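You operate a simulated robot arm through the tools that you are given. There is no shell and no other tool. Be economical: measure what you need, move in short steps, check, and stop when the job is done.

You are at the controls of a simulated two-armed robot. One attempt, no reset.

## Task
Warm the teal pad over the hot-air tool and roll it onto the toe of the blue insole.
Fine: the pad is one of those on the cork top, leave the others; low heat till its heat bar is green, no scorching; switch the tool off, leave it on its steel plate and put the roller back. Set down upright: hand roller.

Only the result counts: the job must be done as asked and must still hold three seconds after the hand-in. Knocking over, shifting, dropping, spilling or breaking anything else fails it.

## Robot
Two 7-joint arms with fingered hands on one trunk, on a base that drives. Base frame: it is fixed to the floor where the robot stands at the start and does not move with it; the origin is under the middle of the robot, x ahead of it, y to its left, z up; the surface under the hand at the start is at about z = 0.9. Units: m, degrees, N and s.
The left shoulder is at the start at [0.07, 0.145, 1.137], the right one opposite. With the tool pointing down near the work surface each hand reaches from about 0.44 to 0.8 m from the robot's upright axis, wherever it stands, measured 20 degrees to its own side. Places, roughly: yellow slider [0.7, 0.1, 1]. Payload 3.5 kg a hand.
Tool frame (each hand has its own): the origin (TCP) lies between the finger pads and is the grasp point; the fingertips stand 0.025 m ahead of it; z points along the fingers, y is the line along which they close. The gripper opens to 0.088 m. The gripper's body begins 0.029 m behind the TCP. The gripper is a hand of 4 fingers: y runs from the thumb to the fingers, the wrist lies at [-0.013, -0.097, -0.162] in the tool frame.
Orientation is that of the tool frame in the base frame, as [roll, pitch, yaw] about the fixed x, y, z axes, in that order (R = Rz(yaw) Ry(pitch) Rx(roll)). With the fingers straight down and the wrist toward the robot, the tool's x, y and z point along [0, 1, 0], [1, 0, 0] and [0, 0, -1] of the base frame.

## Interface
- The arms move only by the tool servo_tool. It takes "left_motion", "right_motion" or both (then of equal length, played together; a hand with none holds still); each is a list of rows, each an object of numbers (a shift or turn left out is 0): "x", "y", "z": the shift along the tool's x, y, z in units of 300 mm (1.0 is 300 mm); "wx", "wy", "wz": the turn, a rotation vector about the tool's x, y, z in units of 45 degrees (1.0 is 45 degrees). In form: [{"x": .., "y": .., "z": .., "wx": .., "wy": .., "wz": ..}, ...]. A call has 1 to 12 rows; each row is the pose to reach, as a shift and turn from the pose commanded when the call began, along the tool's axes at that moment. A call with a number of a shift or a turn outside -1 to 1 is refused whole. A row lasts 0.2 s, in which the tool goes at most 0.05 m and 8.6 degrees; a call with a longer step from one row to the next is refused whole. Where a pose cannot be reached the arm comes as near as it can. A force on the tool above 40 N (or 10 N above the force at the start of the call, whichever is more), or a blocked arm, ends the call early, and 0.2 s more pass. In this call time passes only in rows, and 0.2 s behind the last. The reply holds the time, the measured pose of the TCP, the force on the tool along the base axes, the opening and the grip force, in the units named above and with some noise, with the torque about the TCP (base axes, N m) and any sound that the robot's microphone picked up.
- Cameras (640 x 400 px; columns grow to the right, rows downward): "scene" is now at [0.1378, 0.0023, 1.4561]; the picture's right is [0.03, -1.00, 0.00], its down [-0.56, -0.01, -0.83] and it looks along [0.83, 0.02, -0.56] (base axes); focal length 214 px, centre (320, 200). "left" rides on the left gripper at [-0.064, -0.083, -0.098] in its tool frame; the picture's right is [-0.62, -0.37, 0.69], its down [0.71, -0.63, 0.30] and it looks along [0.32, 0.68, 0.65] (tool axes); focal length 265 px, centre (320, 200). "right" rides on the right gripper at [0.064, -0.083, -0.098] in its tool frame; the picture's right is [-0.62, 0.37, -0.69], its down [-0.71, -0.63, 0.30] and it looks along [-0.32, 0.68, 0.65] (tool axes); focal length 265 px, centre (320, 200).
- snapshot(camera): a new picture of that camera. It takes no simulated time.
- slide_trunk(by): slides the trunk up (or, below 0, down) by that many m; the arms and the scene camera ride with it, the base frame stays. It gives what a move gives, with no picture.
- roll_base(legs): drives the robot by 1 to 6 legs, each [ahead, left, turn to the left] in m, m and degrees, along the robot's own axes; the way and the turn of a leg run together, so that a leg with both is an arc; at most 1.5 m and 180 degrees a leg. The arms and the cameras ride along, it lands a little off, and it stops where it bumps. It gives what a move gives.
- curl_fingers(index, middle, ring, thumb_bend, thumb_turn, hand): sets how far each is bent, from 0 (flat) to 100 (curled in); at 30 the hand is open as for a grip, at 70 the pads meet at the TCP. One left out holds its place. A second passes; each finger stops where it meets its share of the squeeze, and holds until it gets a number again. It is the only way to open and close the hand. It gives what a move gives, with no picture; readings hold the bend of each and the force on the fingers (four entries, about 0 where the hand has none), thumb and palm. thumb_turn goes from beside the hand (0) to across from the fingers (100), as for a grip.
- turn_head(pan, tilt): turns the head with the scene camera to pan (to the left, within 86 degrees either way) and tilt (down, from -29 to 69), counted from straight ahead of the robot. It gives what a move gives.
- locate(camera, pixels): there is no depth. For up to 12 entries [column, row, z] of the newest picture of that camera ("zoom" is the newest enlarged one), the place [x, y] in the base frame at which the ray of that pixel passes the height z, good to about 0.003 m. It takes no simulated time.
- zoom(camera, box): a new picture of the part [left, top, right, bottom] of that camera's present view, enlarged. It takes no simulated time.
- close_job(): hands the job in; it is judged then, once.

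Go step by step. Measure first, check grasps and placings, and put right what went wrong. The budget is 80 turns and 62 pictures, counting those below and the enlarged ones. Unless the task says otherwise, let go and move clear before handing in.

The tools are called after "Call:" as a command line: name --argument value ..., lists and objects as JSON in quotes. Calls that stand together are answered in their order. servo_tool: Moves the arms, as the interface text tells. Its arguments: {"type":"object","properties":{"left_motion":{"type":"array"},"right_motion":{"type":"array"}},"required":[]} The other tools are called the same way: slide_trunk (by) slides the trunk up or down; curl_fingers (index, middle, ring, thumb_bend, thumb_turn, hand) moves the fingers one by one; roll_base (legs) drives the base; turn_head (pan, tilt) turns the head that bears the scene camera; snapshot (camera) takes a picture; locate (camera, pixels) gives the place at which the rays of pixels pass given heights; zoom (camera, box) takes an enlarged picture of a part of a camera's view; close_job () hands the job in.

At the start:

```text
time: 0.0
left_tool_pos: [0.5222, 0.2046, 1.3887]
left_tool_rot: [-180.0, 0.0, 90.0]
left_force: [-0.3, 0.7, 0.4]
left_ft_torque: [0.0, -0.01, -0.03]
left_finger_gap: 0.0875
left_finger_force: 0.1
left_shape: jaw
left_bend: [30.0, 30.0, 30.0, 30.0, 98.0]
left_finger forces: [0.0, 0.0, 0.0, 0.0, 0.0, 0.1]
right_tool_pos: [0.4988, -0.2199, 1.3857]
right_tool_rot: [-179.9, 0.0, 90.1]
right_force: [0.2, -0.4, -0.7]
right_ft_torque: [-0.02, -0.01, -0.01]
right_finger_gap: 0.0874
right_finger_force: 0.2
right_shape: jaw
right_bend: [30.0, 30.0, 30.0, 30.0, 98.0]
right_finger forces: [0.1, 0.0, 0.0, 0.0, 0.0, 0.1]
trunk travel left (down, up): [-0.7, 0.14]
robot x, y, heading: [-0.004, -0.0008, -0.0]
head pan, tilt: [1.5, 33.9]
```

scene: 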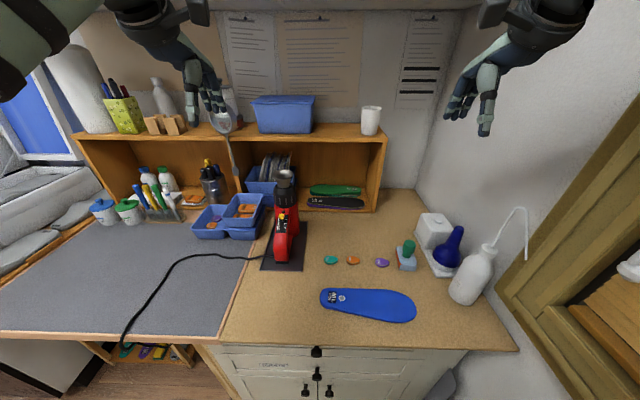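
right: 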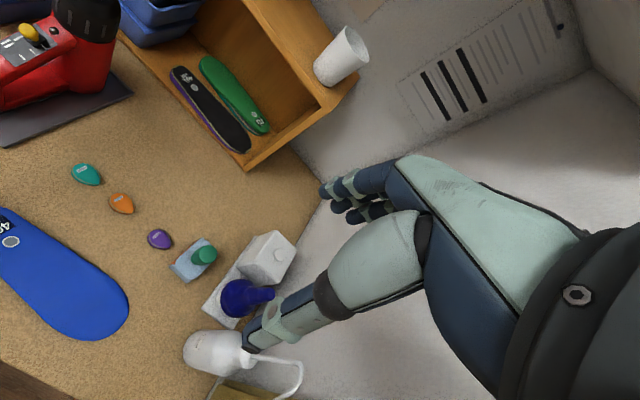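
left: 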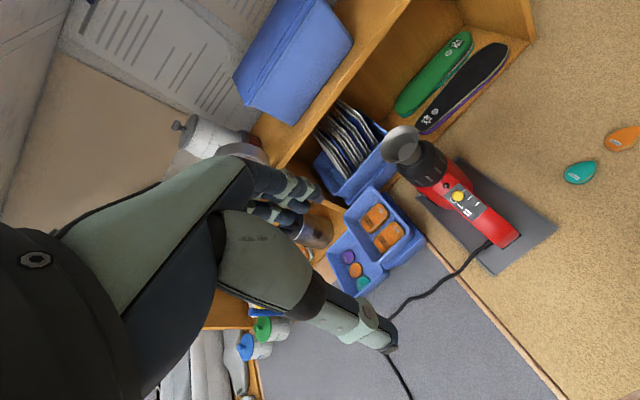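

The scene shows the red hot-air tool at about (283,225), the teal pad at (331,260), the hand roller at (407,255) and the blue insole at (368,304). I'll zoom in for details before moving.

Call:
zoom --camera "scene" --box '[250, 160, 350, 280]'

Call:
zoom --camera "scene" --box '[310, 220, 470, 330]'

Call:
zoom --camera "left" --box '[360, 100, 600, 280]'

Call:
locate --camera "scene" --pixels '[[331, 260, 0.9], [353, 260, 0.9], [382, 262, 0.9], [407, 265, 0.9], [322, 298, 0.9], [414, 308, 0.9], [285, 175, 1.1], [283, 260, 0.92], [262, 269, 0.9], [303, 269, 0.9], [272, 223, 0.9], [307, 223, 0.9]]'

```text
3.33 times, centred on (300, 220) of scene
```

zoom: 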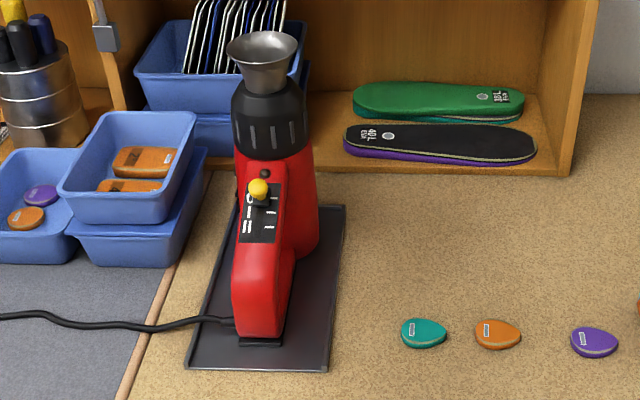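

```text
3.64 times, centred on (390, 275) of scene
```

zoom: 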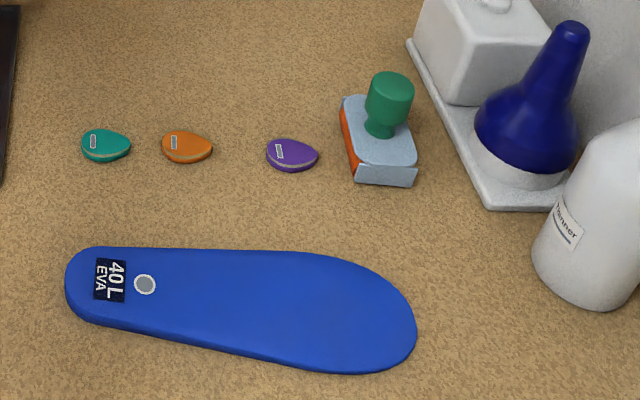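

```text
2.22 times, centred on (480, 190) of left
```

zoom: 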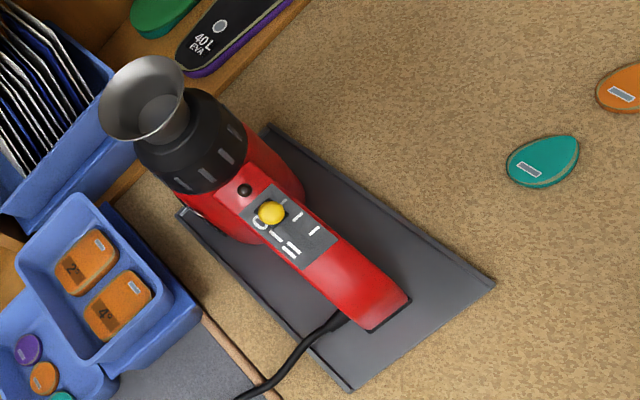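

```text
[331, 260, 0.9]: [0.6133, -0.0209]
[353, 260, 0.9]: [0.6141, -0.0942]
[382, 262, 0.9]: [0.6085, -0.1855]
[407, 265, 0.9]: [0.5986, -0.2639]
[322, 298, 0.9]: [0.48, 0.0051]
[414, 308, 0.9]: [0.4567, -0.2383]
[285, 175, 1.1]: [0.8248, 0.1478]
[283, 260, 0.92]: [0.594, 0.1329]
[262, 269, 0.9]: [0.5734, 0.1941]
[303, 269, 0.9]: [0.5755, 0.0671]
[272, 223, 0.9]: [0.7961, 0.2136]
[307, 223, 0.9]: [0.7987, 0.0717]
```

The pads lie near x≈0.61, with teal at y≈-0.02; the slider knob seems to be beside the "0" mark. I'll enlarge the switch and roller and triangulate the nozzle and knob.

Call:
zoom --camera "left" --box '[435, 170, 515, 220]'

Call:
locate --camera "left" --pixels '[[415, 143, 1.1], [415, 143, 1.15], [415, 143, 1.2], [462, 196, 0.98], [462, 196, 1.0], [462, 196, 1.02], [462, 196, 1.04], [579, 173, 0.905], [513, 238, 0.93]]'

Call:
locate --camera "scene" --pixels '[[289, 173, 1.1], [289, 173, 1.15], [289, 173, 1.2], [290, 216, 0.98], [290, 216, 1.0], [290, 216, 1.02], [290, 216, 1.04], [331, 260, 0.905], [283, 260, 0.93], [408, 243, 0.96], [408, 243, 0.95]]'

Call:
zoom --camera "right" --box '[50, 150, 250, 290]'

```text
8.00 times, centred on (475, 195) of left
```

zoom: 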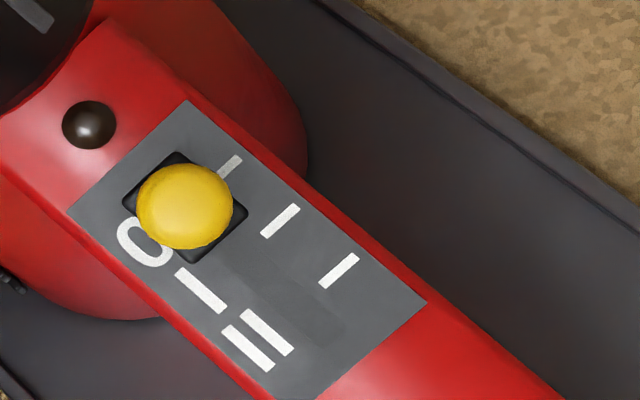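

```text
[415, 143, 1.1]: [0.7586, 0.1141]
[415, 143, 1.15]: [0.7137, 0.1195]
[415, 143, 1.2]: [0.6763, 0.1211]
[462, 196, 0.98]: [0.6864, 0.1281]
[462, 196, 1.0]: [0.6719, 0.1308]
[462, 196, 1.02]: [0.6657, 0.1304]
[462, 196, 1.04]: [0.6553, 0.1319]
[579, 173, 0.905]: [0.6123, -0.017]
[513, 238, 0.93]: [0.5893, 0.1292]
```

```text
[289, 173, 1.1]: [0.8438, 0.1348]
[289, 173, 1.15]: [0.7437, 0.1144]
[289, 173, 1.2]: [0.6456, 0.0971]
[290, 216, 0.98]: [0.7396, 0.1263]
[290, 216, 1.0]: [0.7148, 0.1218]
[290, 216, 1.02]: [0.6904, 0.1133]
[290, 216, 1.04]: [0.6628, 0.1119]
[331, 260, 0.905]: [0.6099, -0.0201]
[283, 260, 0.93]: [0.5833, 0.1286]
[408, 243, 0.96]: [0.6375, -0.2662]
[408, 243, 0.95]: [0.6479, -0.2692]
```

```text
2.86 times, centred on (150, 220) of right
```

zoom: 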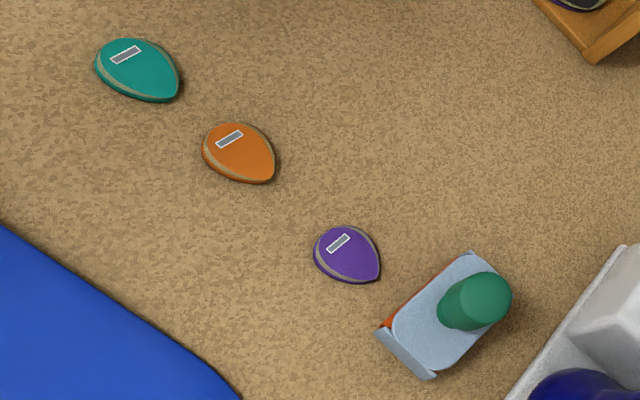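

My first pixel picks missed the cone and knob centres, which are at (400,144)/(458,195.5) in left and (282.6,174)/(281.7,216) in scene. I'll triangulate again with those.

Call:
locate --camera "left" --pixels '[[400, 144, 1.1], [400, 144, 1.13], [400, 144, 1.16], [400, 144, 1.2], [458, 195.5, 0.98], [458, 195.5, 1.0], [458, 195.5, 1.02], [458, 195.5, 1.04], [474.5, 209, 1.0], [474.5, 209, 1.02], [568, 173, 0.906], [592, 171, 0.906]]'

Call:
locate --camera "scene" --pixels '[[282.6, 174, 1.1], [282.6, 174, 1.13], [282.6, 174, 1.16], [282.6, 174, 1.2], [281.7, 216, 0.98], [281.7, 216, 1.0], [281.7, 216, 1.02], [281.7, 216, 1.04], [408.7, 245, 0.95], [408.7, 245, 0.97], [408.7, 245, 0.99]]'

Call:
locate --camera "right" --pixels '[[204, 255, 0.95], [204, 255, 0.97], [204, 255, 0.99], [86, 174, 0.906], [70, 173, 0.906], [101, 182, 0.906], [189, 270, 0.925], [201, 240, 0.925], [172, 266, 0.925], [199, 279, 0.925], [217, 251, 0.925]]'

```text
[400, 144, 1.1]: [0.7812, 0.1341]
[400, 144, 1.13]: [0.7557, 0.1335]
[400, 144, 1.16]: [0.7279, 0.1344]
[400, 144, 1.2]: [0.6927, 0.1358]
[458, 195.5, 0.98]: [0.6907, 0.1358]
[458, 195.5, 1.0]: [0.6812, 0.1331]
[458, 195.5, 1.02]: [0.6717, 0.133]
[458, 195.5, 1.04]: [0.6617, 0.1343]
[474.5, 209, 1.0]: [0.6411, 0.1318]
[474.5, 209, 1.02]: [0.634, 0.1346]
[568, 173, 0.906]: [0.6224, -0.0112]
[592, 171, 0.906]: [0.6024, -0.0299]
```

```text
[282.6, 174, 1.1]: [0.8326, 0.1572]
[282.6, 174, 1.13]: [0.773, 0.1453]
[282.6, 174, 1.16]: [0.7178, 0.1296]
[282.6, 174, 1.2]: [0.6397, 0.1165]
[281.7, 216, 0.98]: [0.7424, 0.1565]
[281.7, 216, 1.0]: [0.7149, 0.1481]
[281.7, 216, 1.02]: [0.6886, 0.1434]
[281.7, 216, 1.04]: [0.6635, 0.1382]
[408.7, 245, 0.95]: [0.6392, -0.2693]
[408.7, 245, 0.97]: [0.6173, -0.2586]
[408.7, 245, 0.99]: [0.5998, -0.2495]
```

```text
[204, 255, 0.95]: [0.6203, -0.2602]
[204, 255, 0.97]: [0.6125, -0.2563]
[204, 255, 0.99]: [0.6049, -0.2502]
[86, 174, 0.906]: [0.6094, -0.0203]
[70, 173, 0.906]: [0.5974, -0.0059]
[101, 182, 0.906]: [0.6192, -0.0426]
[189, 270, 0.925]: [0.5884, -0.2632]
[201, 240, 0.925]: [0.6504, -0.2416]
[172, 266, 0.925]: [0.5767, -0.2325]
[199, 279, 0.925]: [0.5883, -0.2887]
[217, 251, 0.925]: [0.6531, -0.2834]
```

Triangulation puts the nozzle rim at about (0.737, 0.134, 1.15), the knob top at about (0.664, 0.136, 1.037), and the roller knob at about (0.615, -0.257, 0.97). I'll bring the right hand down above the teal pad for a closer look.

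Call:
servo_tool --right_motion '[{"x": 0.079, "y": 0.042, "z": 0.1}, {"x": 0.158, "y": 0.083, "z": 0.2}, {"x": 0.237, "y": 0.125, "z": 0.3}, {"x": 0.317, "y": 0.167, "z": 0.4}, {"x": 0.4, "y": 0.21, "z": 0.5}, {"x": 0.475, "y": 0.25, "z": 0.6}, {"x": 0.554, "y": 0.292, "z": 0.7}, {"x": 0.633, "y": 0.333, "z": 0.817}]'

Call:
snapshot --camera "right"

Call:
snapshot --camera "scene"

```text
time: 1.8
left_tool_pos: [0.5243, 0.2067, 1.3898]
left_tool_rot: [-179.9, 0.0, 90.0]
left_force: [-0.6, -0.5, 0.1]
left_ft_torque: [-0.05, -0.02, 0.01]
left_finger_gap: 0.0875
left_finger_force: 0.1
left_shape: jaw
left_bend: [30.0, 30.0, 30.0, 30.0, 98.0]
left_finger forces: [0.0, 0.0, 0.1, 0.0, 0.0, 0.1]
right_tool_pos: [0.6044, -0.0374, 1.1556]
right_tool_rot: [179.2, -2.6, 89.0]
right_force: [0.1, 0.2, 0.1]
right_ft_torque: [-0.02, 0.0, -0.02]
right_finger_gap: 0.0876
right_finger_force: 0.1
right_shape: jaw
right_bend: [30.0, 30.0, 30.0, 30.0, 98.0]
right_finger forces: [0.0, 0.1, 0.1, 0.1, 0.1, 0.0]
trunk travel left (down, up): [-0.7, 0.14]
robot x, y, heading: [0.0008, 0.0013, -0.0]
head pan, tilt: [1.5, 33.9]
```

```text
53 pictures are left
```

right: 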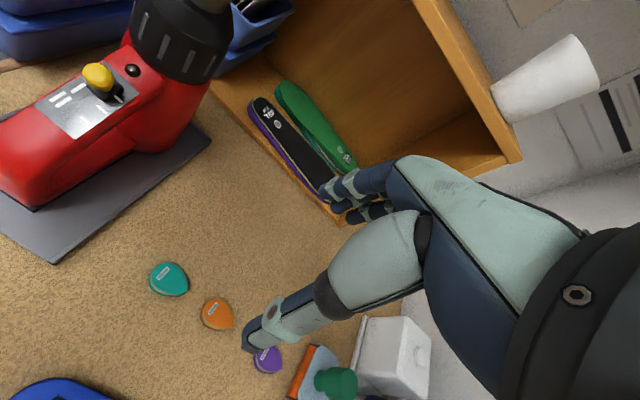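

```text
52 pictures are left
```

scene: 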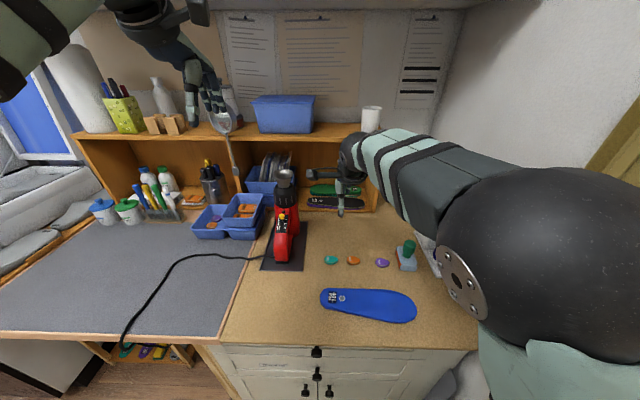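

The pose readings are good and the right camera now shows the teal pad at (169,279). I'll zoom in for the pad's outline and orientation.

Call:
zoom --camera "right" --box '[110, 230, 270, 330]'

Call:
zoom --camera "right" --box '[0, 0, 240, 150]'

Call:
zoom --camera "scene" --box '[315, 240, 395, 290]'

```text
4.00 times, centred on (190, 280) of right
```

zoom: 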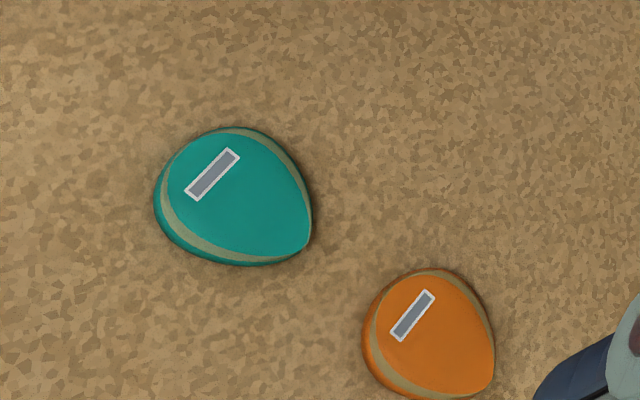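

```text
2.67 times, centred on (120, 75) of right
```

zoom: 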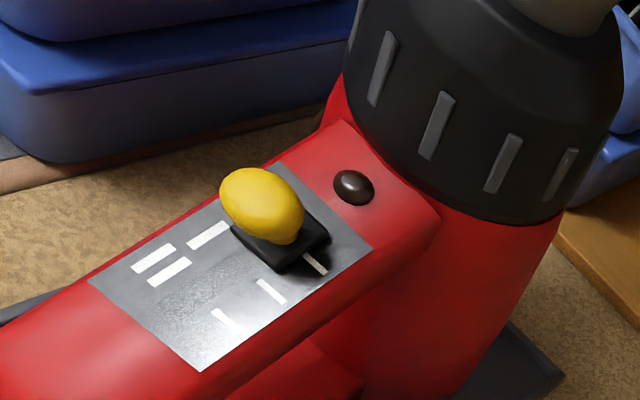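

```text
8.00 times, centred on (355, 265) of scene
```

zoom: 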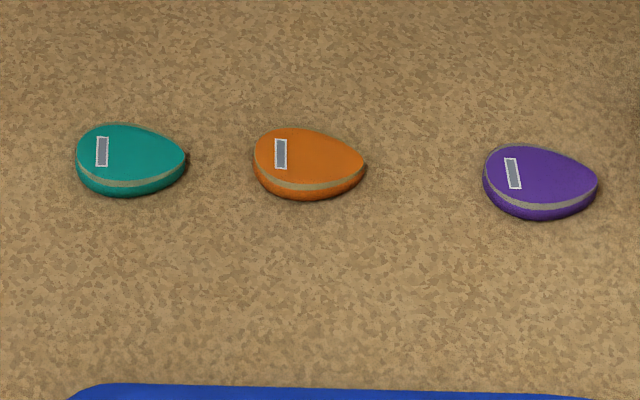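

The scene zoom shows the pad spanning (77–186, 122–196), with its axis about along y. I'll locate its outline.

Call:
locate --camera "zoom" --pixels '[[77, 155, 0.908], [187, 157, 0.908], [120, 123, 0.91], [125, 180, 0.91], [125, 196, 0.9], [102, 152, 0.912], [130, 152, 0.911]]'

Call:
locate --camera "right" --pixels '[[152, 271, 0.908], [187, 291, 0.908], [168, 263, 0.91], [165, 293, 0.91], [170, 280, 0.91]]'

```text
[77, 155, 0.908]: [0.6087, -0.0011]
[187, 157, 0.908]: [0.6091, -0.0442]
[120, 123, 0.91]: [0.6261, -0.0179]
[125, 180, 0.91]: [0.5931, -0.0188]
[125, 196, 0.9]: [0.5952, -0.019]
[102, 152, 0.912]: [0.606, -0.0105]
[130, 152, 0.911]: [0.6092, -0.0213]
```

```text
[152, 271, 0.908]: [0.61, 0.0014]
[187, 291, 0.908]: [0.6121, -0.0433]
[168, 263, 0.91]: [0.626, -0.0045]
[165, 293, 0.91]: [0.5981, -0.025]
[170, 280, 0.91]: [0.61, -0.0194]
```

The pad spans x 0.594–0.627 and is widest at y≈-0.017. I'll go to a hover straight above it and check settling.

Call:
servo_tool --right_motion '[{"x": 0.02, "y": 0.015, "z": 0.12}, {"x": 0.04, "y": 0.03, "z": 0.25}, {"x": 0.04, "y": 0.035, "z": 0.36}, {"x": 0.04, "y": 0.035, "z": 0.45}, {"x": 0.04, "y": 0.035, "z": 0.45}]'

Call:
snapshot --camera "right"

```text
time: 3.0
left_tool_pos: [0.5228, 0.2049, 1.3897]
left_tool_rot: [-180.0, 0.0, 90.0]
left_force: [-0.7, -1.1, 0.3]
left_ft_torque: [0.01, 0.01, -0.02]
left_finger_gap: 0.0875
left_finger_force: 0.1
left_shape: jaw
left_bend: [30.0, 30.0, 30.0, 30.0, 98.0]
left_finger forces: [0.0, 0.0, 0.0, 0.0, 0.1, 0.1]
right_tool_pos: [0.6151, -0.0366, 1.0175]
right_tool_rot: [179.9, -3.2, 87.5]
right_force: [0.3, 0.4, -0.4]
right_ft_torque: [0.0, 0.01, -0.01]
right_finger_gap: 0.0875
right_finger_force: 0.0
right_shape: jaw
right_bend: [30.0, 30.0, 30.0, 30.0, 98.0]
right_finger forces: [0.1, 0.1, 0.0, 0.0, 0.0, 0.0]
trunk travel left (down, up): [-0.7, 0.14]
robot x, y, heading: [-0.0014, 0.0013, 0.1]
head pan, tilt: [1.5, 33.9]
```

```text
48 pictures are left
```

right: 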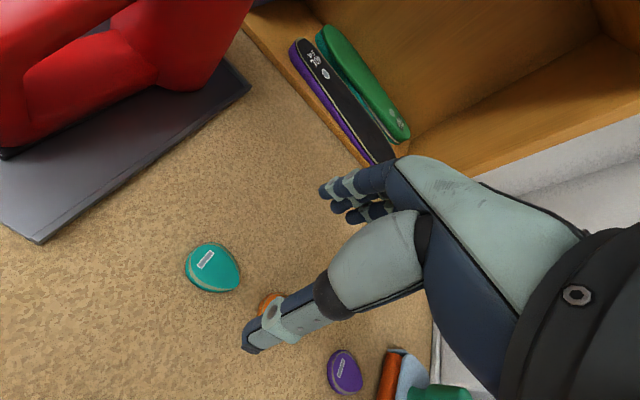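

The right hand stalls around y=-0.037 and tilts 3°, so it is limited when reaching across its midline. I'll raise the hand and shift the base left, so that both the pad and the nozzle suit the right arm.

Call:
servo_tool --right_motion '[{"z": -0.15}, {"z": -0.3, "x": -0.1}, {"z": -0.45, "x": -0.2}, {"z": -0.6, "x": -0.3}, {"z": -0.75, "x": -0.4}, {"z": -0.75, "x": -0.5}]'

Call:
roll_base --legs '[[0, 0.15, 0]]'

Call:
snapshot --camera "scene"

```text
refused: row 2 steps farther than a row can; nothing moved
```

```text
time: 4.3
left_tool_pos: [0.5224, 0.3469, 1.3902]
left_tool_rot: [180.0, -0.1, 90.0]
left_force: [0.1, 0.1, -0.2]
left_ft_torque: [0.03, 0.01, -0.01]
left_finger_gap: 0.0876
left_finger_force: 0.0
left_shape: jaw
left_bend: [30.0, 30.0, 30.0, 30.0, 98.0]
left_finger forces: [0.0, 0.0, 0.0, 0.0, 0.0, 0.0]
right_tool_pos: [0.6168, 0.104, 1.013]
right_tool_rot: [-179.7, -2.9, 87.3]
right_force: [0.9, -0.1, 0.5]
right_ft_torque: [0.01, 0.0, -0.03]
right_finger_gap: 0.0876
right_finger_force: 0.1
right_shape: jaw
right_bend: [30.0, 30.0, 30.0, 30.0, 98.0]
right_finger forces: [0.0, 0.1, 0.1, 0.0, 0.0, 0.0]
trunk travel left (down, up): [-0.7, 0.14]
robot x, y, heading: [0.0037, 0.1467, 0.1]
head pan, tilt: [1.5, 33.9]
```

```text
47 pictures are left
```

scene: 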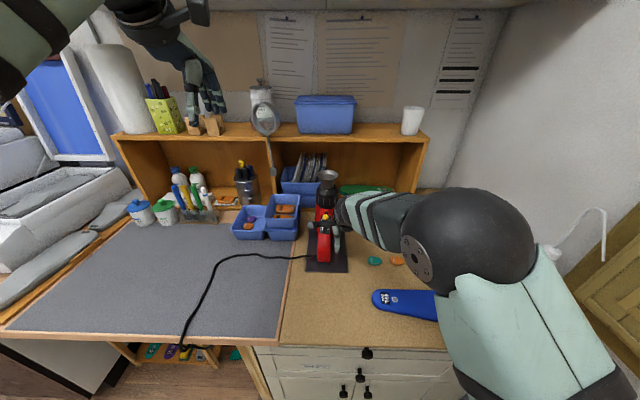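

My raise was refused, but the base still moved and carried the low hand over beside the hot-air tool. No force registered; I'll check closely before lifting straight up.

Call:
snapshot --camera "right"

Call:
zoom --camera "scene" --box '[290, 160, 390, 280]'

```text
46 pictures are left
```

right: 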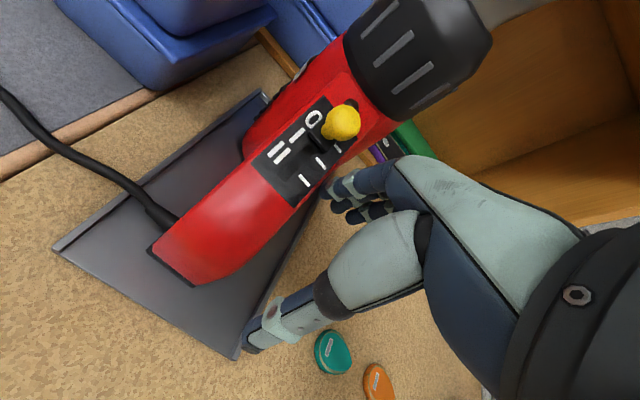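

```text
3.33 times, centred on (340, 220) of scene
```

zoom: 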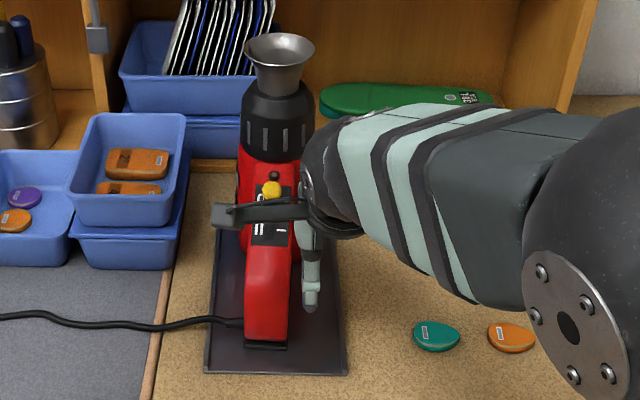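

The hand stands just to the right of the tool without touching it; knob and plate are unmoved. I'll lift it straight up with a slight shift to the right.

Call:
servo_tool --right_motion '[{"x": -0.06, "z": -0.03}, {"x": -0.1, "z": -0.15}, {"x": -0.15, "z": -0.29}, {"x": -0.22, "z": -0.42}, {"x": -0.3, "z": -0.5}, {"x": -0.38, "z": -0.5}, {"x": -0.38, "z": -0.5}]'

Call:
zoom --camera "scene" --box '[290, 160, 450, 320]'

```text
time: 5.9
left_tool_pos: [0.5228, 0.3473, 1.3898]
left_tool_rot: [180.0, 0.0, 90.0]
left_force: [0.4, -0.3, -0.8]
left_ft_torque: [-0.01, 0.01, 0.04]
left_finger_gap: 0.0874
left_finger_force: 0.0
left_shape: jaw
left_bend: [30.0, 30.0, 30.0, 30.0, 98.0]
left_finger forces: [0.1, 0.0, 0.0, 0.0, 0.1, 0.0]
right_tool_pos: [0.6135, -0.0147, 1.1558]
right_tool_rot: [-179.7, -2.9, 87.3]
right_force: [-0.7, -1.0, 0.1]
right_ft_torque: [0.01, 0.0, 0.02]
right_finger_gap: 0.0876
right_finger_force: 0.0
right_shape: jaw
right_bend: [30.0, 30.0, 30.0, 30.0, 98.0]
right_finger forces: [0.1, 0.1, 0.0, 0.0, 0.1, 0.0]
trunk travel left (down, up): [-0.7, 0.14]
robot x, y, heading: [0.0003, 0.1407, 0.1]
head pan, tilt: [1.5, 33.9]
```

```text
2.50 times, centred on (370, 240) of scene
```

zoom: 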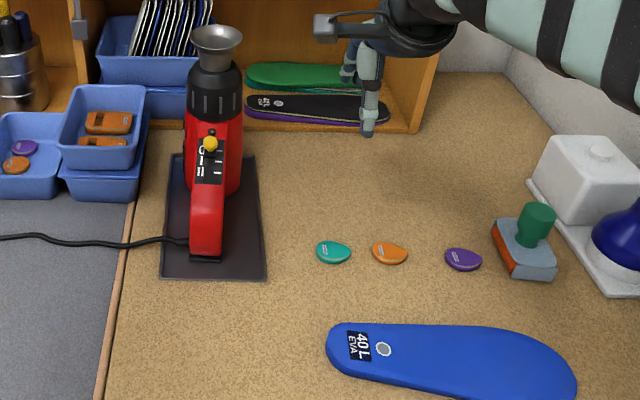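

Everything stands as before, and the hand is now at (0.6135, -0.0147, 1.156). I'll level it and descend to a hover over the pad.

Call:
servo_tool --right_motion '[{"x": -0.01, "y": -0.005, "z": 0.15, "wy": -0.03, "wz": -0.03}, {"x": -0.02, "y": -0.005, "z": 0.3, "wy": -0.064, "wz": -0.06}, {"x": -0.035, "y": -0.005, "z": 0.42, "wy": -0.064, "wz": -0.06}, {"x": -0.04, "y": -0.005, "z": 0.52, "wy": -0.064, "wz": -0.06}, {"x": -0.04, "y": -0.005, "z": 0.52, "wy": -0.064, "wz": -0.06}]'

Call:
zoom --camera "scene" --box '[330, 190, 430, 280]'

Call:
snapshot --camera "right"

```text
time: 7.1
left_tool_pos: [0.5215, 0.3492, 1.3888]
left_tool_rot: [180.0, 0.0, 90.0]
left_force: [-0.3, 0.3, -0.4]
left_ft_torque: [0.01, 0.01, 0.02]
left_finger_gap: 0.0878
left_finger_force: 0.1
left_shape: jaw
left_bend: [30.0, 30.0, 30.0, 30.0, 98.0]
left_finger forces: [0.0, 0.0, 0.0, 0.0, 0.1, 0.1]
right_tool_pos: [0.6086, -0.0209, 1.0004]
right_tool_rot: [-179.7, 0.0, 90.1]
right_force: [-1.0, 0.4, 0.5]
right_ft_torque: [-0.06, -0.04, 0.01]
right_finger_gap: 0.0878
right_finger_force: 0.1
right_shape: jaw
right_bend: [30.0, 30.0, 30.0, 30.0, 98.0]
right_finger forces: [0.1, 0.0, 0.0, 0.0, 0.0, 0.0]
trunk travel left (down, up): [-0.7, 0.14]
robot x, y, heading: [0.0002, 0.1414, -0.1]
head pan, tilt: [1.5, 33.9]
```

```text
4.44 times, centred on (380, 235) of scene
```

zoom: 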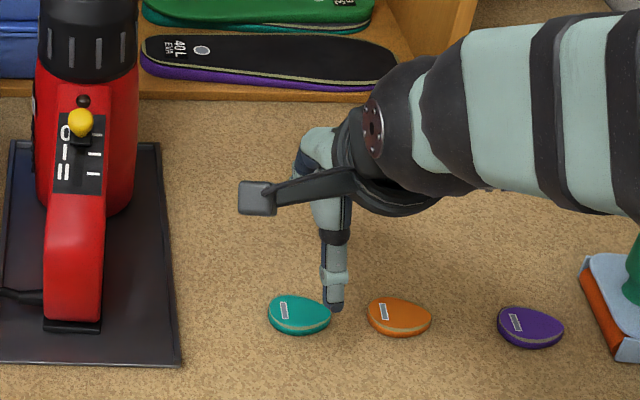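

```text
42 pictures are left
```

right: 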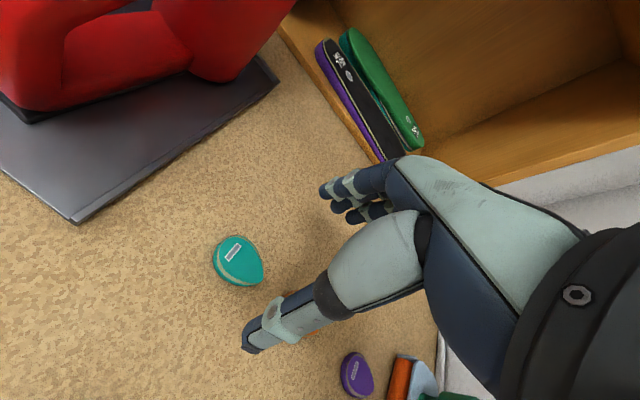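

The hand is level at (0.6086, -0.0209, 1.000). I'll lower it so that the fingertips come just above the cork.

Call:
servo_tool --right_motion '[{"x": 0.008, "y": 0.006, "z": 0.1}, {"x": 0.01, "y": 0.006, "z": 0.2}, {"x": 0.01, "y": 0.006, "z": 0.232}, {"x": 0.01, "y": 0.006, "z": 0.232}]'

Call:
zoom --camera "scene" --box '[330, 210, 430, 280]'

Call:
zoom --camera "right" --box '[200, 180, 420, 380]'

```text
time: 8.1
left_tool_pos: [0.5207, 0.3479, 1.391]
left_tool_rot: [179.9, 0.0, 90.0]
left_force: [-0.1, 1.3, 0.4]
left_ft_torque: [0.0, -0.01, 0.02]
left_finger_gap: 0.0874
left_finger_force: 0.1
left_shape: jaw
left_bend: [30.0, 30.0, 30.0, 30.0, 98.0]
left_finger forces: [0.1, 0.0, 0.0, 0.0, 0.1, 0.0]
right_tool_pos: [0.6091, -0.0162, 0.9309]
right_tool_rot: [-179.7, 0.0, 90.2]
right_force: [0.2, 0.9, -0.5]
right_ft_torque: [-0.01, 0.0, 0.0]
right_finger_gap: 0.0877
right_finger_force: 0.2
right_shape: jaw
right_bend: [30.0, 30.0, 30.0, 30.0, 98.0]
right_finger forces: [0.1, 0.0, 0.0, 0.0, 0.1, 0.1]
trunk travel left (down, up): [-0.7, 0.14]
robot x, y, heading: [-0.0019, 0.1464, -0.2]
head pan, tilt: [1.5, 33.9]
```

```text
5.71 times, centred on (380, 245) of scene
```

zoom: 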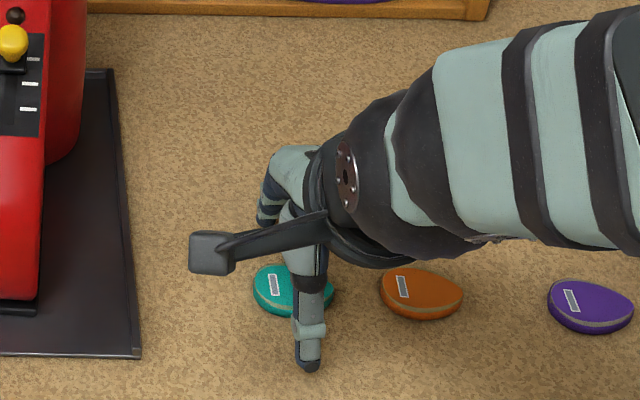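

```text
2.00 times, centred on (310, 280) of right
```

zoom: 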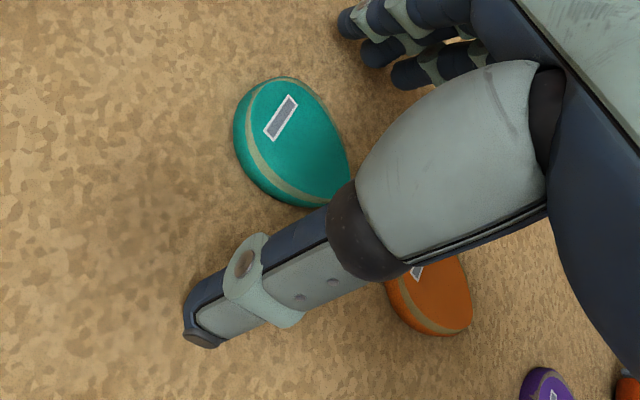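

The thumb (zoom column 308) seems a little toward the pad's tip, compared with its widest part (column ~290). I'll measure both.

Call:
locate --camera "scene" --pixels '[[377.9, 273.9, 0.91], [378, 268, 0.915], [368.5, 261, 0.91], [382.5, 261, 0.908], [374.7, 261, 0.91]]'

```text
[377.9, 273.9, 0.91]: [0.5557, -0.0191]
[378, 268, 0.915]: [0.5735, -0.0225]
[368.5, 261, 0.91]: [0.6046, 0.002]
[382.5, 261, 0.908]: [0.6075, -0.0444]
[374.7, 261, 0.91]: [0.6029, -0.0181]
```

The thumb sits at y≈-0.020 and the pad's widest part at about -0.016, so I'll nudge 4 mm and close gently.

Call:
servo_tool --right_motion '[{"x": 0.013, "z": 0.003}, {"x": 0.013, "z": 0.003}]'

Call:
curl_fingers --hand "right" --index 58 --middle 58 --ring 58 --thumb_bend 58

Call:
zoom --camera "right" --box '[200, 180, 420, 380]'

```text
time: 8.7
left_tool_pos: [0.5219, 0.3485, 1.3897]
left_tool_rot: [180.0, 0.1, 90.0]
left_force: [-0.8, 0.3, 1.0]
left_ft_torque: [-0.06, -0.01, 0.0]
left_finger_gap: 0.0876
left_finger_force: 0.1
left_shape: jaw
left_bend: [30.0, 30.0, 30.0, 30.0, 98.0]
left_finger forces: [0.0, 0.0, 0.1, 0.1, 0.1, 0.0]
right_tool_pos: [0.6086, -0.0131, 0.9309]
right_tool_rot: [-179.8, 0.1, 90.2]
right_force: [0.7, -0.2, -0.7]
right_ft_torque: [-0.01, 0.02, 0.0]
right_finger_gap: 0.0878
right_finger_force: 0.1
right_shape: jaw
right_bend: [30.0, 30.0, 30.0, 30.0, 98.0]
right_finger forces: [0.1, 0.1, 0.1, 0.1, 0.0, 0.1]
trunk travel left (down, up): [-0.7, 0.14]
robot x, y, heading: [0.0015, 0.1439, 0.1]
head pan, tilt: [1.5, 33.9]
```

```text
time: 9.7
left_tool_pos: [0.5231, 0.3473, 1.3903]
left_tool_rot: [179.9, 0.0, 90.0]
left_force: [-0.9, -0.1, -0.2]
left_ft_torque: [0.0, 0.02, 0.02]
left_finger_gap: 0.0878
left_finger_force: 0.0
left_shape: jaw
left_bend: [30.0, 30.0, 30.0, 30.0, 98.0]
left_finger forces: [0.0, 0.0, 0.0, 0.0, 0.0, 0.0]
right_tool_pos: [0.6096, -0.0126, 0.9311]
right_tool_rot: [-179.9, 0.0, 90.1]
right_force: [-0.1, -0.3, -0.3]
right_ft_torque: [0.0, -0.02, -0.01]
right_finger_gap: 0.0286
right_finger_force: 0.7
right_shape: fingers
right_bend: [56.0, 56.0, 57.0, 55.0, 97.0]
right_finger forces: [0.3, 0.7, 0.0, 0.0, 1.0, 0.0]
trunk travel left (down, up): [-0.7, 0.14]
robot x, y, heading: [-0.001, 0.1459, 0.0]
head pan, tilt: [1.5, 33.9]
```

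```text
2.00 times, centred on (310, 280) of right
```

zoom: 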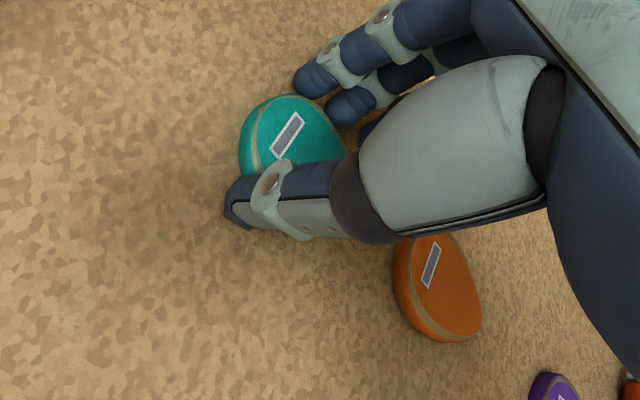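

The fingers met the pad (gap 0.0286, thumb force 1.0). I'll tighten a little more and lift a few centimetres.

Call:
curl_fingers --hand "right" --index 63 --middle 63 --ring 58 --thumb_bend 62

Call:
servo_tool --right_motion '[{"z": -0.03}, {"z": -0.1}, {"z": -0.2}, {"z": -0.2}]'

Call:
snapshot --camera "right"

```text
time: 10.7
left_tool_pos: [0.5228, 0.3477, 1.3891]
left_tool_rot: [-180.0, 0.0, 89.9]
left_force: [0.7, -0.5, 0.5]
left_ft_torque: [0.03, 0.01, 0.02]
left_finger_gap: 0.0877
left_finger_force: 0.0
left_shape: jaw
left_bend: [30.0, 30.0, 30.0, 30.0, 98.0]
left_finger forces: [0.1, 0.0, 0.0, 0.0, 0.0, 0.0]
right_tool_pos: [0.6094, -0.0135, 0.9311]
right_tool_rot: [-179.8, 0.0, 90.1]
right_force: [0.7, -0.6, 0.7]
right_ft_torque: [-0.02, 0.0, -0.01]
right_finger_gap: 0.0261
right_finger_force: 5.3
right_shape: fingers
right_bend: [59.0, 59.0, 57.0, 56.0, 97.0]
right_finger forces: [2.3, 3.3, 0.1, 0.1, 4.4, 0.1]
trunk travel left (down, up): [-0.7, 0.14]
robot x, y, heading: [0.0009, 0.1416, 0.1]
head pan, tilt: [1.5, 33.9]
```

```text
time: 11.7
left_tool_pos: [0.5236, 0.3484, 1.3887]
left_tool_rot: [-179.8, 0.0, 89.9]
left_force: [0.6, 0.1, 0.2]
left_ft_torque: [0.04, -0.02, 0.03]
left_finger_gap: 0.0874
left_finger_force: 0.0
left_shape: jaw
left_bend: [30.0, 30.0, 30.0, 30.0, 98.0]
left_finger forces: [0.0, 0.0, 0.0, 0.1, 0.0, 0.1]
right_tool_pos: [0.6095, -0.0126, 0.9918]
right_tool_rot: [-179.7, 0.0, 90.1]
right_force: [-1.0, -0.2, -0.6]
right_ft_torque: [-0.02, 0.0, -0.02]
right_finger_gap: 0.0148
right_finger_force: 0.1
right_shape: fingers
right_bend: [63.0, 63.0, 57.0, 62.0, 97.0]
right_finger forces: [0.1, 0.1, 0.1, 0.1, 0.0, 0.0]
trunk travel left (down, up): [-0.7, 0.14]
robot x, y, heading: [0.0016, 0.1427, 0.2]
head pan, tilt: [1.5, 33.9]
```

```text
38 pictures are left
```

right: 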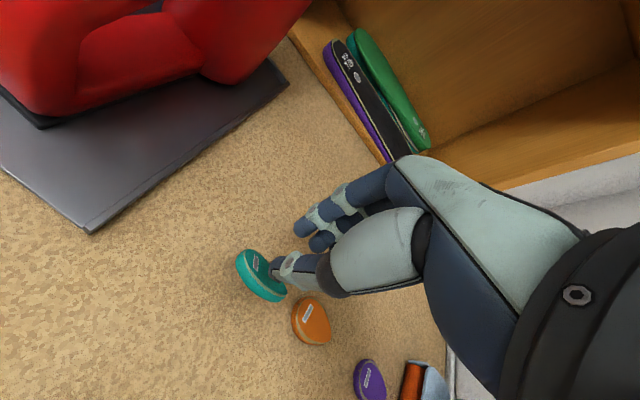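

The grip force is gone: the pad slipped out and remains on the cork at (262,275). I'll open the hand, rise a bit, and relocate the pad.

Call:
curl_fingers --hand "right" --index 30 --middle 30 --ring 30 --thumb_bend 30

Call:
zoom --camera "right" --box '[200, 220, 360, 320]'

Call:
locate --camera "zoom" --pixels '[[147, 170, 0.908], [330, 300, 0.908], [245, 230, 0.91]]'

Call:
zoom --camera "scene" --box '[345, 230, 425, 280]'

```text
time: 12.7
left_tool_pos: [0.5216, 0.348, 1.3901]
left_tool_rot: [-179.9, 0.0, 90.0]
left_force: [0.2, -0.6, -0.3]
left_ft_torque: [-0.02, -0.03, 0.04]
left_finger_gap: 0.0877
left_finger_force: 0.1
left_shape: jaw
left_bend: [30.0, 30.0, 30.0, 30.0, 98.0]
left_finger forces: [0.0, 0.0, 0.0, 0.0, 0.0, 0.0]
right_tool_pos: [0.6083, -0.0131, 0.9916]
right_tool_rot: [-179.8, -0.1, 90.1]
right_force: [0.4, -0.5, 0.1]
right_ft_torque: [0.0, 0.0, 0.01]
right_finger_gap: 0.0843
right_finger_force: 0.1
right_shape: fingers
right_bend: [30.0, 30.0, 30.0, 30.0, 97.0]
right_finger forces: [0.0, 0.1, 0.0, 0.1, 0.0, 0.1]
trunk travel left (down, up): [-0.7, 0.14]
robot x, y, heading: [0.0007, 0.1414, 0.0]
head pan, tilt: [1.5, 33.9]
```

```text
4.00 times, centred on (280, 270) of right
```

zoom: 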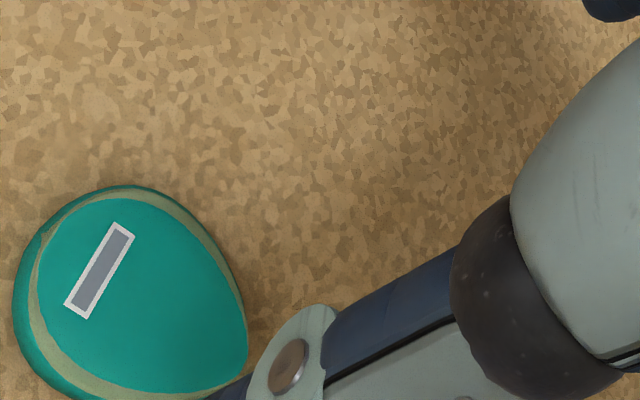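

```text
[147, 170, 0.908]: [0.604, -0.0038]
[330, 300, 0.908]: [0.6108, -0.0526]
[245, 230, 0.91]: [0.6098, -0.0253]
```

```text
8.00 times, centred on (385, 255) of scene
```

zoom: 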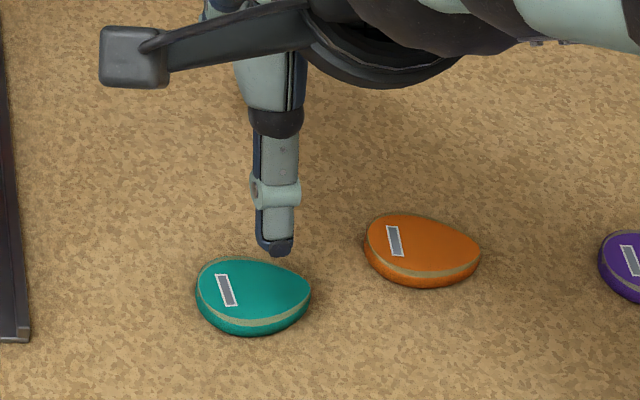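

The pad now lies nearer to the robot. I'll locate its new outline.

Call:
locate --camera "zoom" --pixels '[[196, 293, 0.908], [311, 295, 0.908], [235, 258, 0.91], [250, 319, 0.91], [250, 336, 0.9], [272, 250, 0.966]]'

Call:
locate --camera "right" --pixels '[[203, 300, 0.908], [262, 312, 0.908], [233, 266, 0.91]]'

```text
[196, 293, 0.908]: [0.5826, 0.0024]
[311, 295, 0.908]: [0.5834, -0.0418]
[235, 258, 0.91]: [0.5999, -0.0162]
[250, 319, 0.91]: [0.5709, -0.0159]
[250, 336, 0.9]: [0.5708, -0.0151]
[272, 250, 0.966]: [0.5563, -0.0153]
```

```text
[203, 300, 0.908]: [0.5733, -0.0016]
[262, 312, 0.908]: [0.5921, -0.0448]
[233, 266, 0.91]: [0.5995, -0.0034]
```

The pad's centre is now at about (0.585, -0.017). My grip was too high, since the tips rise as they curl, so I'll pre-curl to 48, centre over the pad, and descend until the tips nearly touch the cork.

Call:
curl_fingers --hand "right" --index 46 --middle 46 --ring 46 --thumb_bend 46

Call:
servo_tool --right_motion '[{"y": -0.08, "x": -0.005, "z": 0.0}, {"y": -0.08, "x": -0.005, "z": 0.1}, {"y": -0.08, "x": -0.005, "z": 0.19}, {"y": -0.08, "x": -0.005, "z": 0.19}]'

Call:
zoom --camera "right" --box '[200, 180, 420, 380]'

Call:
zoom --camera "scene" --box '[345, 230, 425, 280]'

```text
time: 13.7
left_tool_pos: [0.5234, 0.3472, 1.3904]
left_tool_rot: [-180.0, 0.0, 89.9]
left_force: [0.5, -0.3, -0.7]
left_ft_torque: [-0.01, -0.01, -0.01]
left_finger_gap: 0.0876
left_finger_force: 0.1
left_shape: jaw
left_bend: [30.0, 30.0, 30.0, 30.0, 98.0]
left_finger forces: [0.0, 0.0, 0.0, 0.1, 0.1, 0.1]
right_tool_pos: [0.6078, -0.0135, 0.9916]
right_tool_rot: [-179.7, 0.0, 90.1]
right_force: [0.3, -0.3, -0.1]
right_ft_torque: [0.01, -0.03, -0.02]
right_finger_gap: 0.051
right_finger_force: 0.0
right_shape: fingers
right_bend: [46.0, 46.0, 46.0, 46.0, 97.0]
right_finger forces: [0.0, 0.0, 0.0, 0.1, 0.1, 0.0]
trunk travel left (down, up): [-0.7, 0.14]
robot x, y, heading: [0.0009, 0.1426, 0.2]
head pan, tilt: [1.5, 33.9]
```

```text
time: 14.7
left_tool_pos: [0.5221, 0.3472, 1.3913]
left_tool_rot: [180.0, 0.0, 89.9]
left_force: [0.0, -0.1, 1.2]
left_ft_torque: [0.0, 0.01, 0.01]
left_finger_gap: 0.0878
left_finger_force: 0.1
left_shape: jaw
left_bend: [30.0, 30.0, 30.0, 30.0, 98.0]
left_finger forces: [0.1, 0.0, 0.1, 0.0, 0.0, 0.0]
right_tool_pos: [0.5835, -0.0141, 0.9348]
right_tool_rot: [-179.8, 0.0, 90.2]
right_force: [-0.7, 1.2, 0.0]
right_ft_torque: [0.0, 0.0, -0.03]
right_finger_gap: 0.0508
right_finger_force: 0.1
right_shape: fingers
right_bend: [46.0, 46.0, 46.0, 46.0, 97.0]
right_finger forces: [0.0, 0.0, 0.0, 0.0, 0.1, 0.0]
trunk travel left (down, up): [-0.7, 0.14]
robot x, y, heading: [0.0001, 0.1436, 0.0]
head pan, tilt: [1.5, 33.9]
```

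```text
2.00 times, centred on (310, 280) of right
```

zoom: 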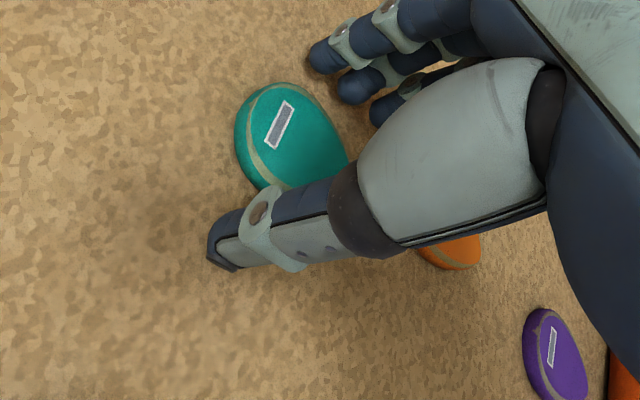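

```text
8.00 times, centred on (385, 255) of scene
```

zoom: 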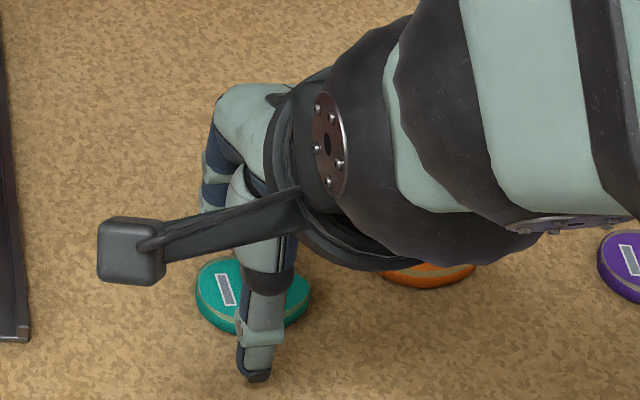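

The fingers straddle the pad with tips still above the cork. I'll descend in 3–4 mm steps and watch the force.

Call:
servo_tool --right_motion '[{"z": 0.013}, {"z": 0.023}, {"z": 0.033}, {"z": 0.04}, {"z": 0.046}]'

Call:
zoom --camera "right" --box '[200, 180, 420, 380]'

```text
time: 15.9
left_tool_pos: [0.5179, 0.348, 1.3919]
left_tool_rot: [179.7, 0.0, 89.9]
left_force: [-1.0, -0.3, 0.6]
left_ft_torque: [-0.01, -0.01, -0.01]
left_finger_gap: 0.0877
left_finger_force: 0.1
left_shape: jaw
left_bend: [30.0, 30.0, 30.0, 30.0, 98.0]
left_finger forces: [0.0, 0.1, 0.0, 0.0, 0.0, 0.0]
right_tool_pos: [0.584, -0.0146, 0.9258]
right_tool_rot: [179.4, 0.0, 90.1]
right_force: [3.6, -2.2, 29.1]
right_ft_torque: [-0.16, -0.49, -0.01]
right_finger_gap: 0.0508
right_finger_force: 14.3
right_shape: fingers
right_bend: [46.0, 43.0, 46.0, 46.0, 98.0]
right_finger forces: [0.7, 20.7, 0.0, 0.0, 8.1, 0.0]
trunk travel left (down, up): [-0.7, 0.14]
robot x, y, heading: [0.0018, 0.1439, -0.1]
head pan, tilt: [1.5, 33.9]
```

```text
2.00 times, centred on (310, 280) of right
```

zoom: 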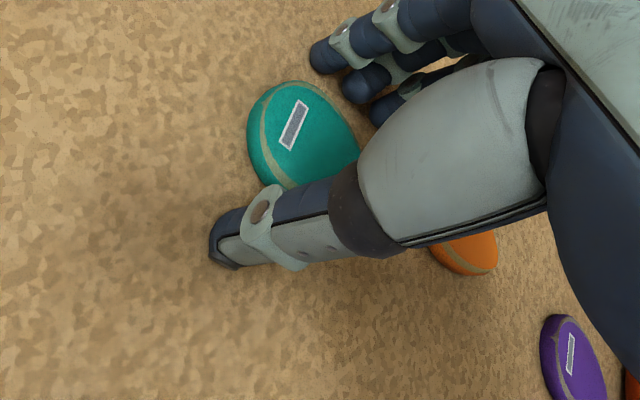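

The tips touched the cork at TCP z≈0.926. I'll back off 6 mm, close further, then lower again as the tips rise.

Call:
servo_tool --right_motion '[{"z": -0.022}, {"z": -0.022}]'

Call:
curl_fingers --hand "right" --index 52 --middle 52 --ring 50 --thumb_bend 52

Call:
servo_tool --right_motion '[{"z": 0.01}, {"z": 0.02}, {"z": 0.03}]'

Call:
zoom --camera "right" --box '[240, 200, 400, 340]'

```text
time: 16.5
left_tool_pos: [0.5202, 0.3492, 1.391]
left_tool_rot: [179.9, 0.0, 90.0]
left_force: [0.9, 0.1, -0.1]
left_ft_torque: [0.02, -0.01, 0.03]
left_finger_gap: 0.0874
left_finger_force: 0.0
left_shape: jaw
left_bend: [30.0, 30.0, 30.0, 30.0, 98.0]
left_finger forces: [0.1, 0.0, 0.0, 0.0, 0.0, 0.0]
right_tool_pos: [0.5834, -0.0158, 0.9279]
right_tool_rot: [-179.8, 0.1, 90.1]
right_force: [1.4, -0.7, 11.3]
right_ft_torque: [-0.12, -0.51, 0.0]
right_finger_gap: 0.0504
right_finger_force: 6.0
right_shape: fingers
right_bend: [46.0, 42.0, 46.0, 46.0, 98.0]
right_finger forces: [0.0, 12.6, 0.1, 0.0, 0.0, 0.0]
trunk travel left (down, up): [-0.7, 0.14]
robot x, y, heading: [-0.0046, 0.144, -0.1]
head pan, tilt: [1.5, 33.9]
```

```text
time: 17.5
left_tool_pos: [0.5212, 0.3486, 1.3904]
left_tool_rot: [-180.0, 0.0, 90.0]
left_force: [0.9, 0.8, -0.2]
left_ft_torque: [0.02, 0.01, 0.0]
left_finger_gap: 0.0874
left_finger_force: 0.1
left_shape: jaw
left_bend: [30.0, 30.0, 30.0, 30.0, 98.0]
left_finger forces: [0.1, 0.0, 0.0, 0.1, 0.0, 0.1]
right_tool_pos: [0.5857, -0.0154, 0.9286]
right_tool_rot: [-179.9, 0.0, 90.0]
right_force: [4.6, 0.2, 13.1]
right_ft_torque: [-0.12, -0.6, 0.04]
right_finger_gap: 0.0377
right_finger_force: 6.6
right_shape: fingers
right_bend: [52.0, 45.0, 50.0, 52.0, 98.0]
right_finger forces: [0.1, 14.0, 0.0, 0.0, 0.0, 0.0]
trunk travel left (down, up): [-0.7, 0.14]
robot x, y, heading: [0.0023, 0.1457, 0.1]
head pan, tilt: [1.5, 33.9]
```

```text
time: 18.3
left_tool_pos: [0.5213, 0.3482, 1.3893]
left_tool_rot: [179.9, 0.0, 90.0]
left_force: [-0.1, -0.6, -0.2]
left_ft_torque: [0.01, 0.02, 0.0]
left_finger_gap: 0.0875
left_finger_force: 0.1
left_shape: jaw
left_bend: [30.0, 30.0, 30.0, 30.0, 98.0]
left_finger forces: [0.0, 0.1, 0.0, 0.0, 0.0, 0.0]
right_tool_pos: [0.5931, -0.0155, 0.9291]
right_tool_rot: [178.7, 0.0, 89.9]
right_force: [-0.5, 0.1, 20.0]
right_ft_torque: [0.0, 0.21, -0.04]
right_finger_gap: 0.0411
right_finger_force: 10.5
right_shape: fingers
right_bend: [52.0, 52.0, 50.0, 49.0, 97.0]
right_finger forces: [0.0, 9.3, 0.0, 0.0, 11.9, 0.0]
trunk travel left (down, up): [-0.7, 0.14]
robot x, y, heading: [0.0048, 0.141, 0.3]
head pan, tilt: [1.5, 33.9]
stopped in row 3 (right hand): the force on the tool passed its limit at 42 N (the readings are from after the stop); the commanded pose is now the measured one
```

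```text
2.86 times, centred on (320, 270) of right
```

zoom: 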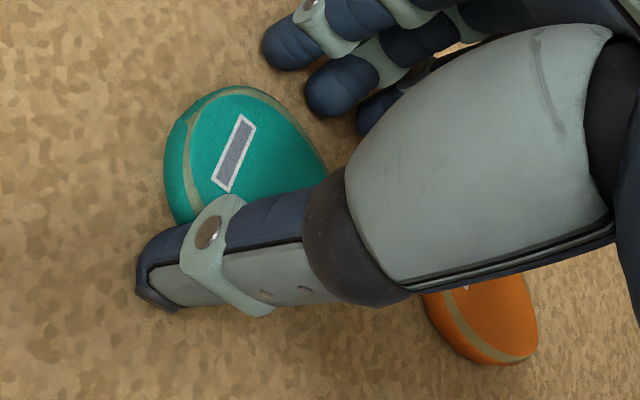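

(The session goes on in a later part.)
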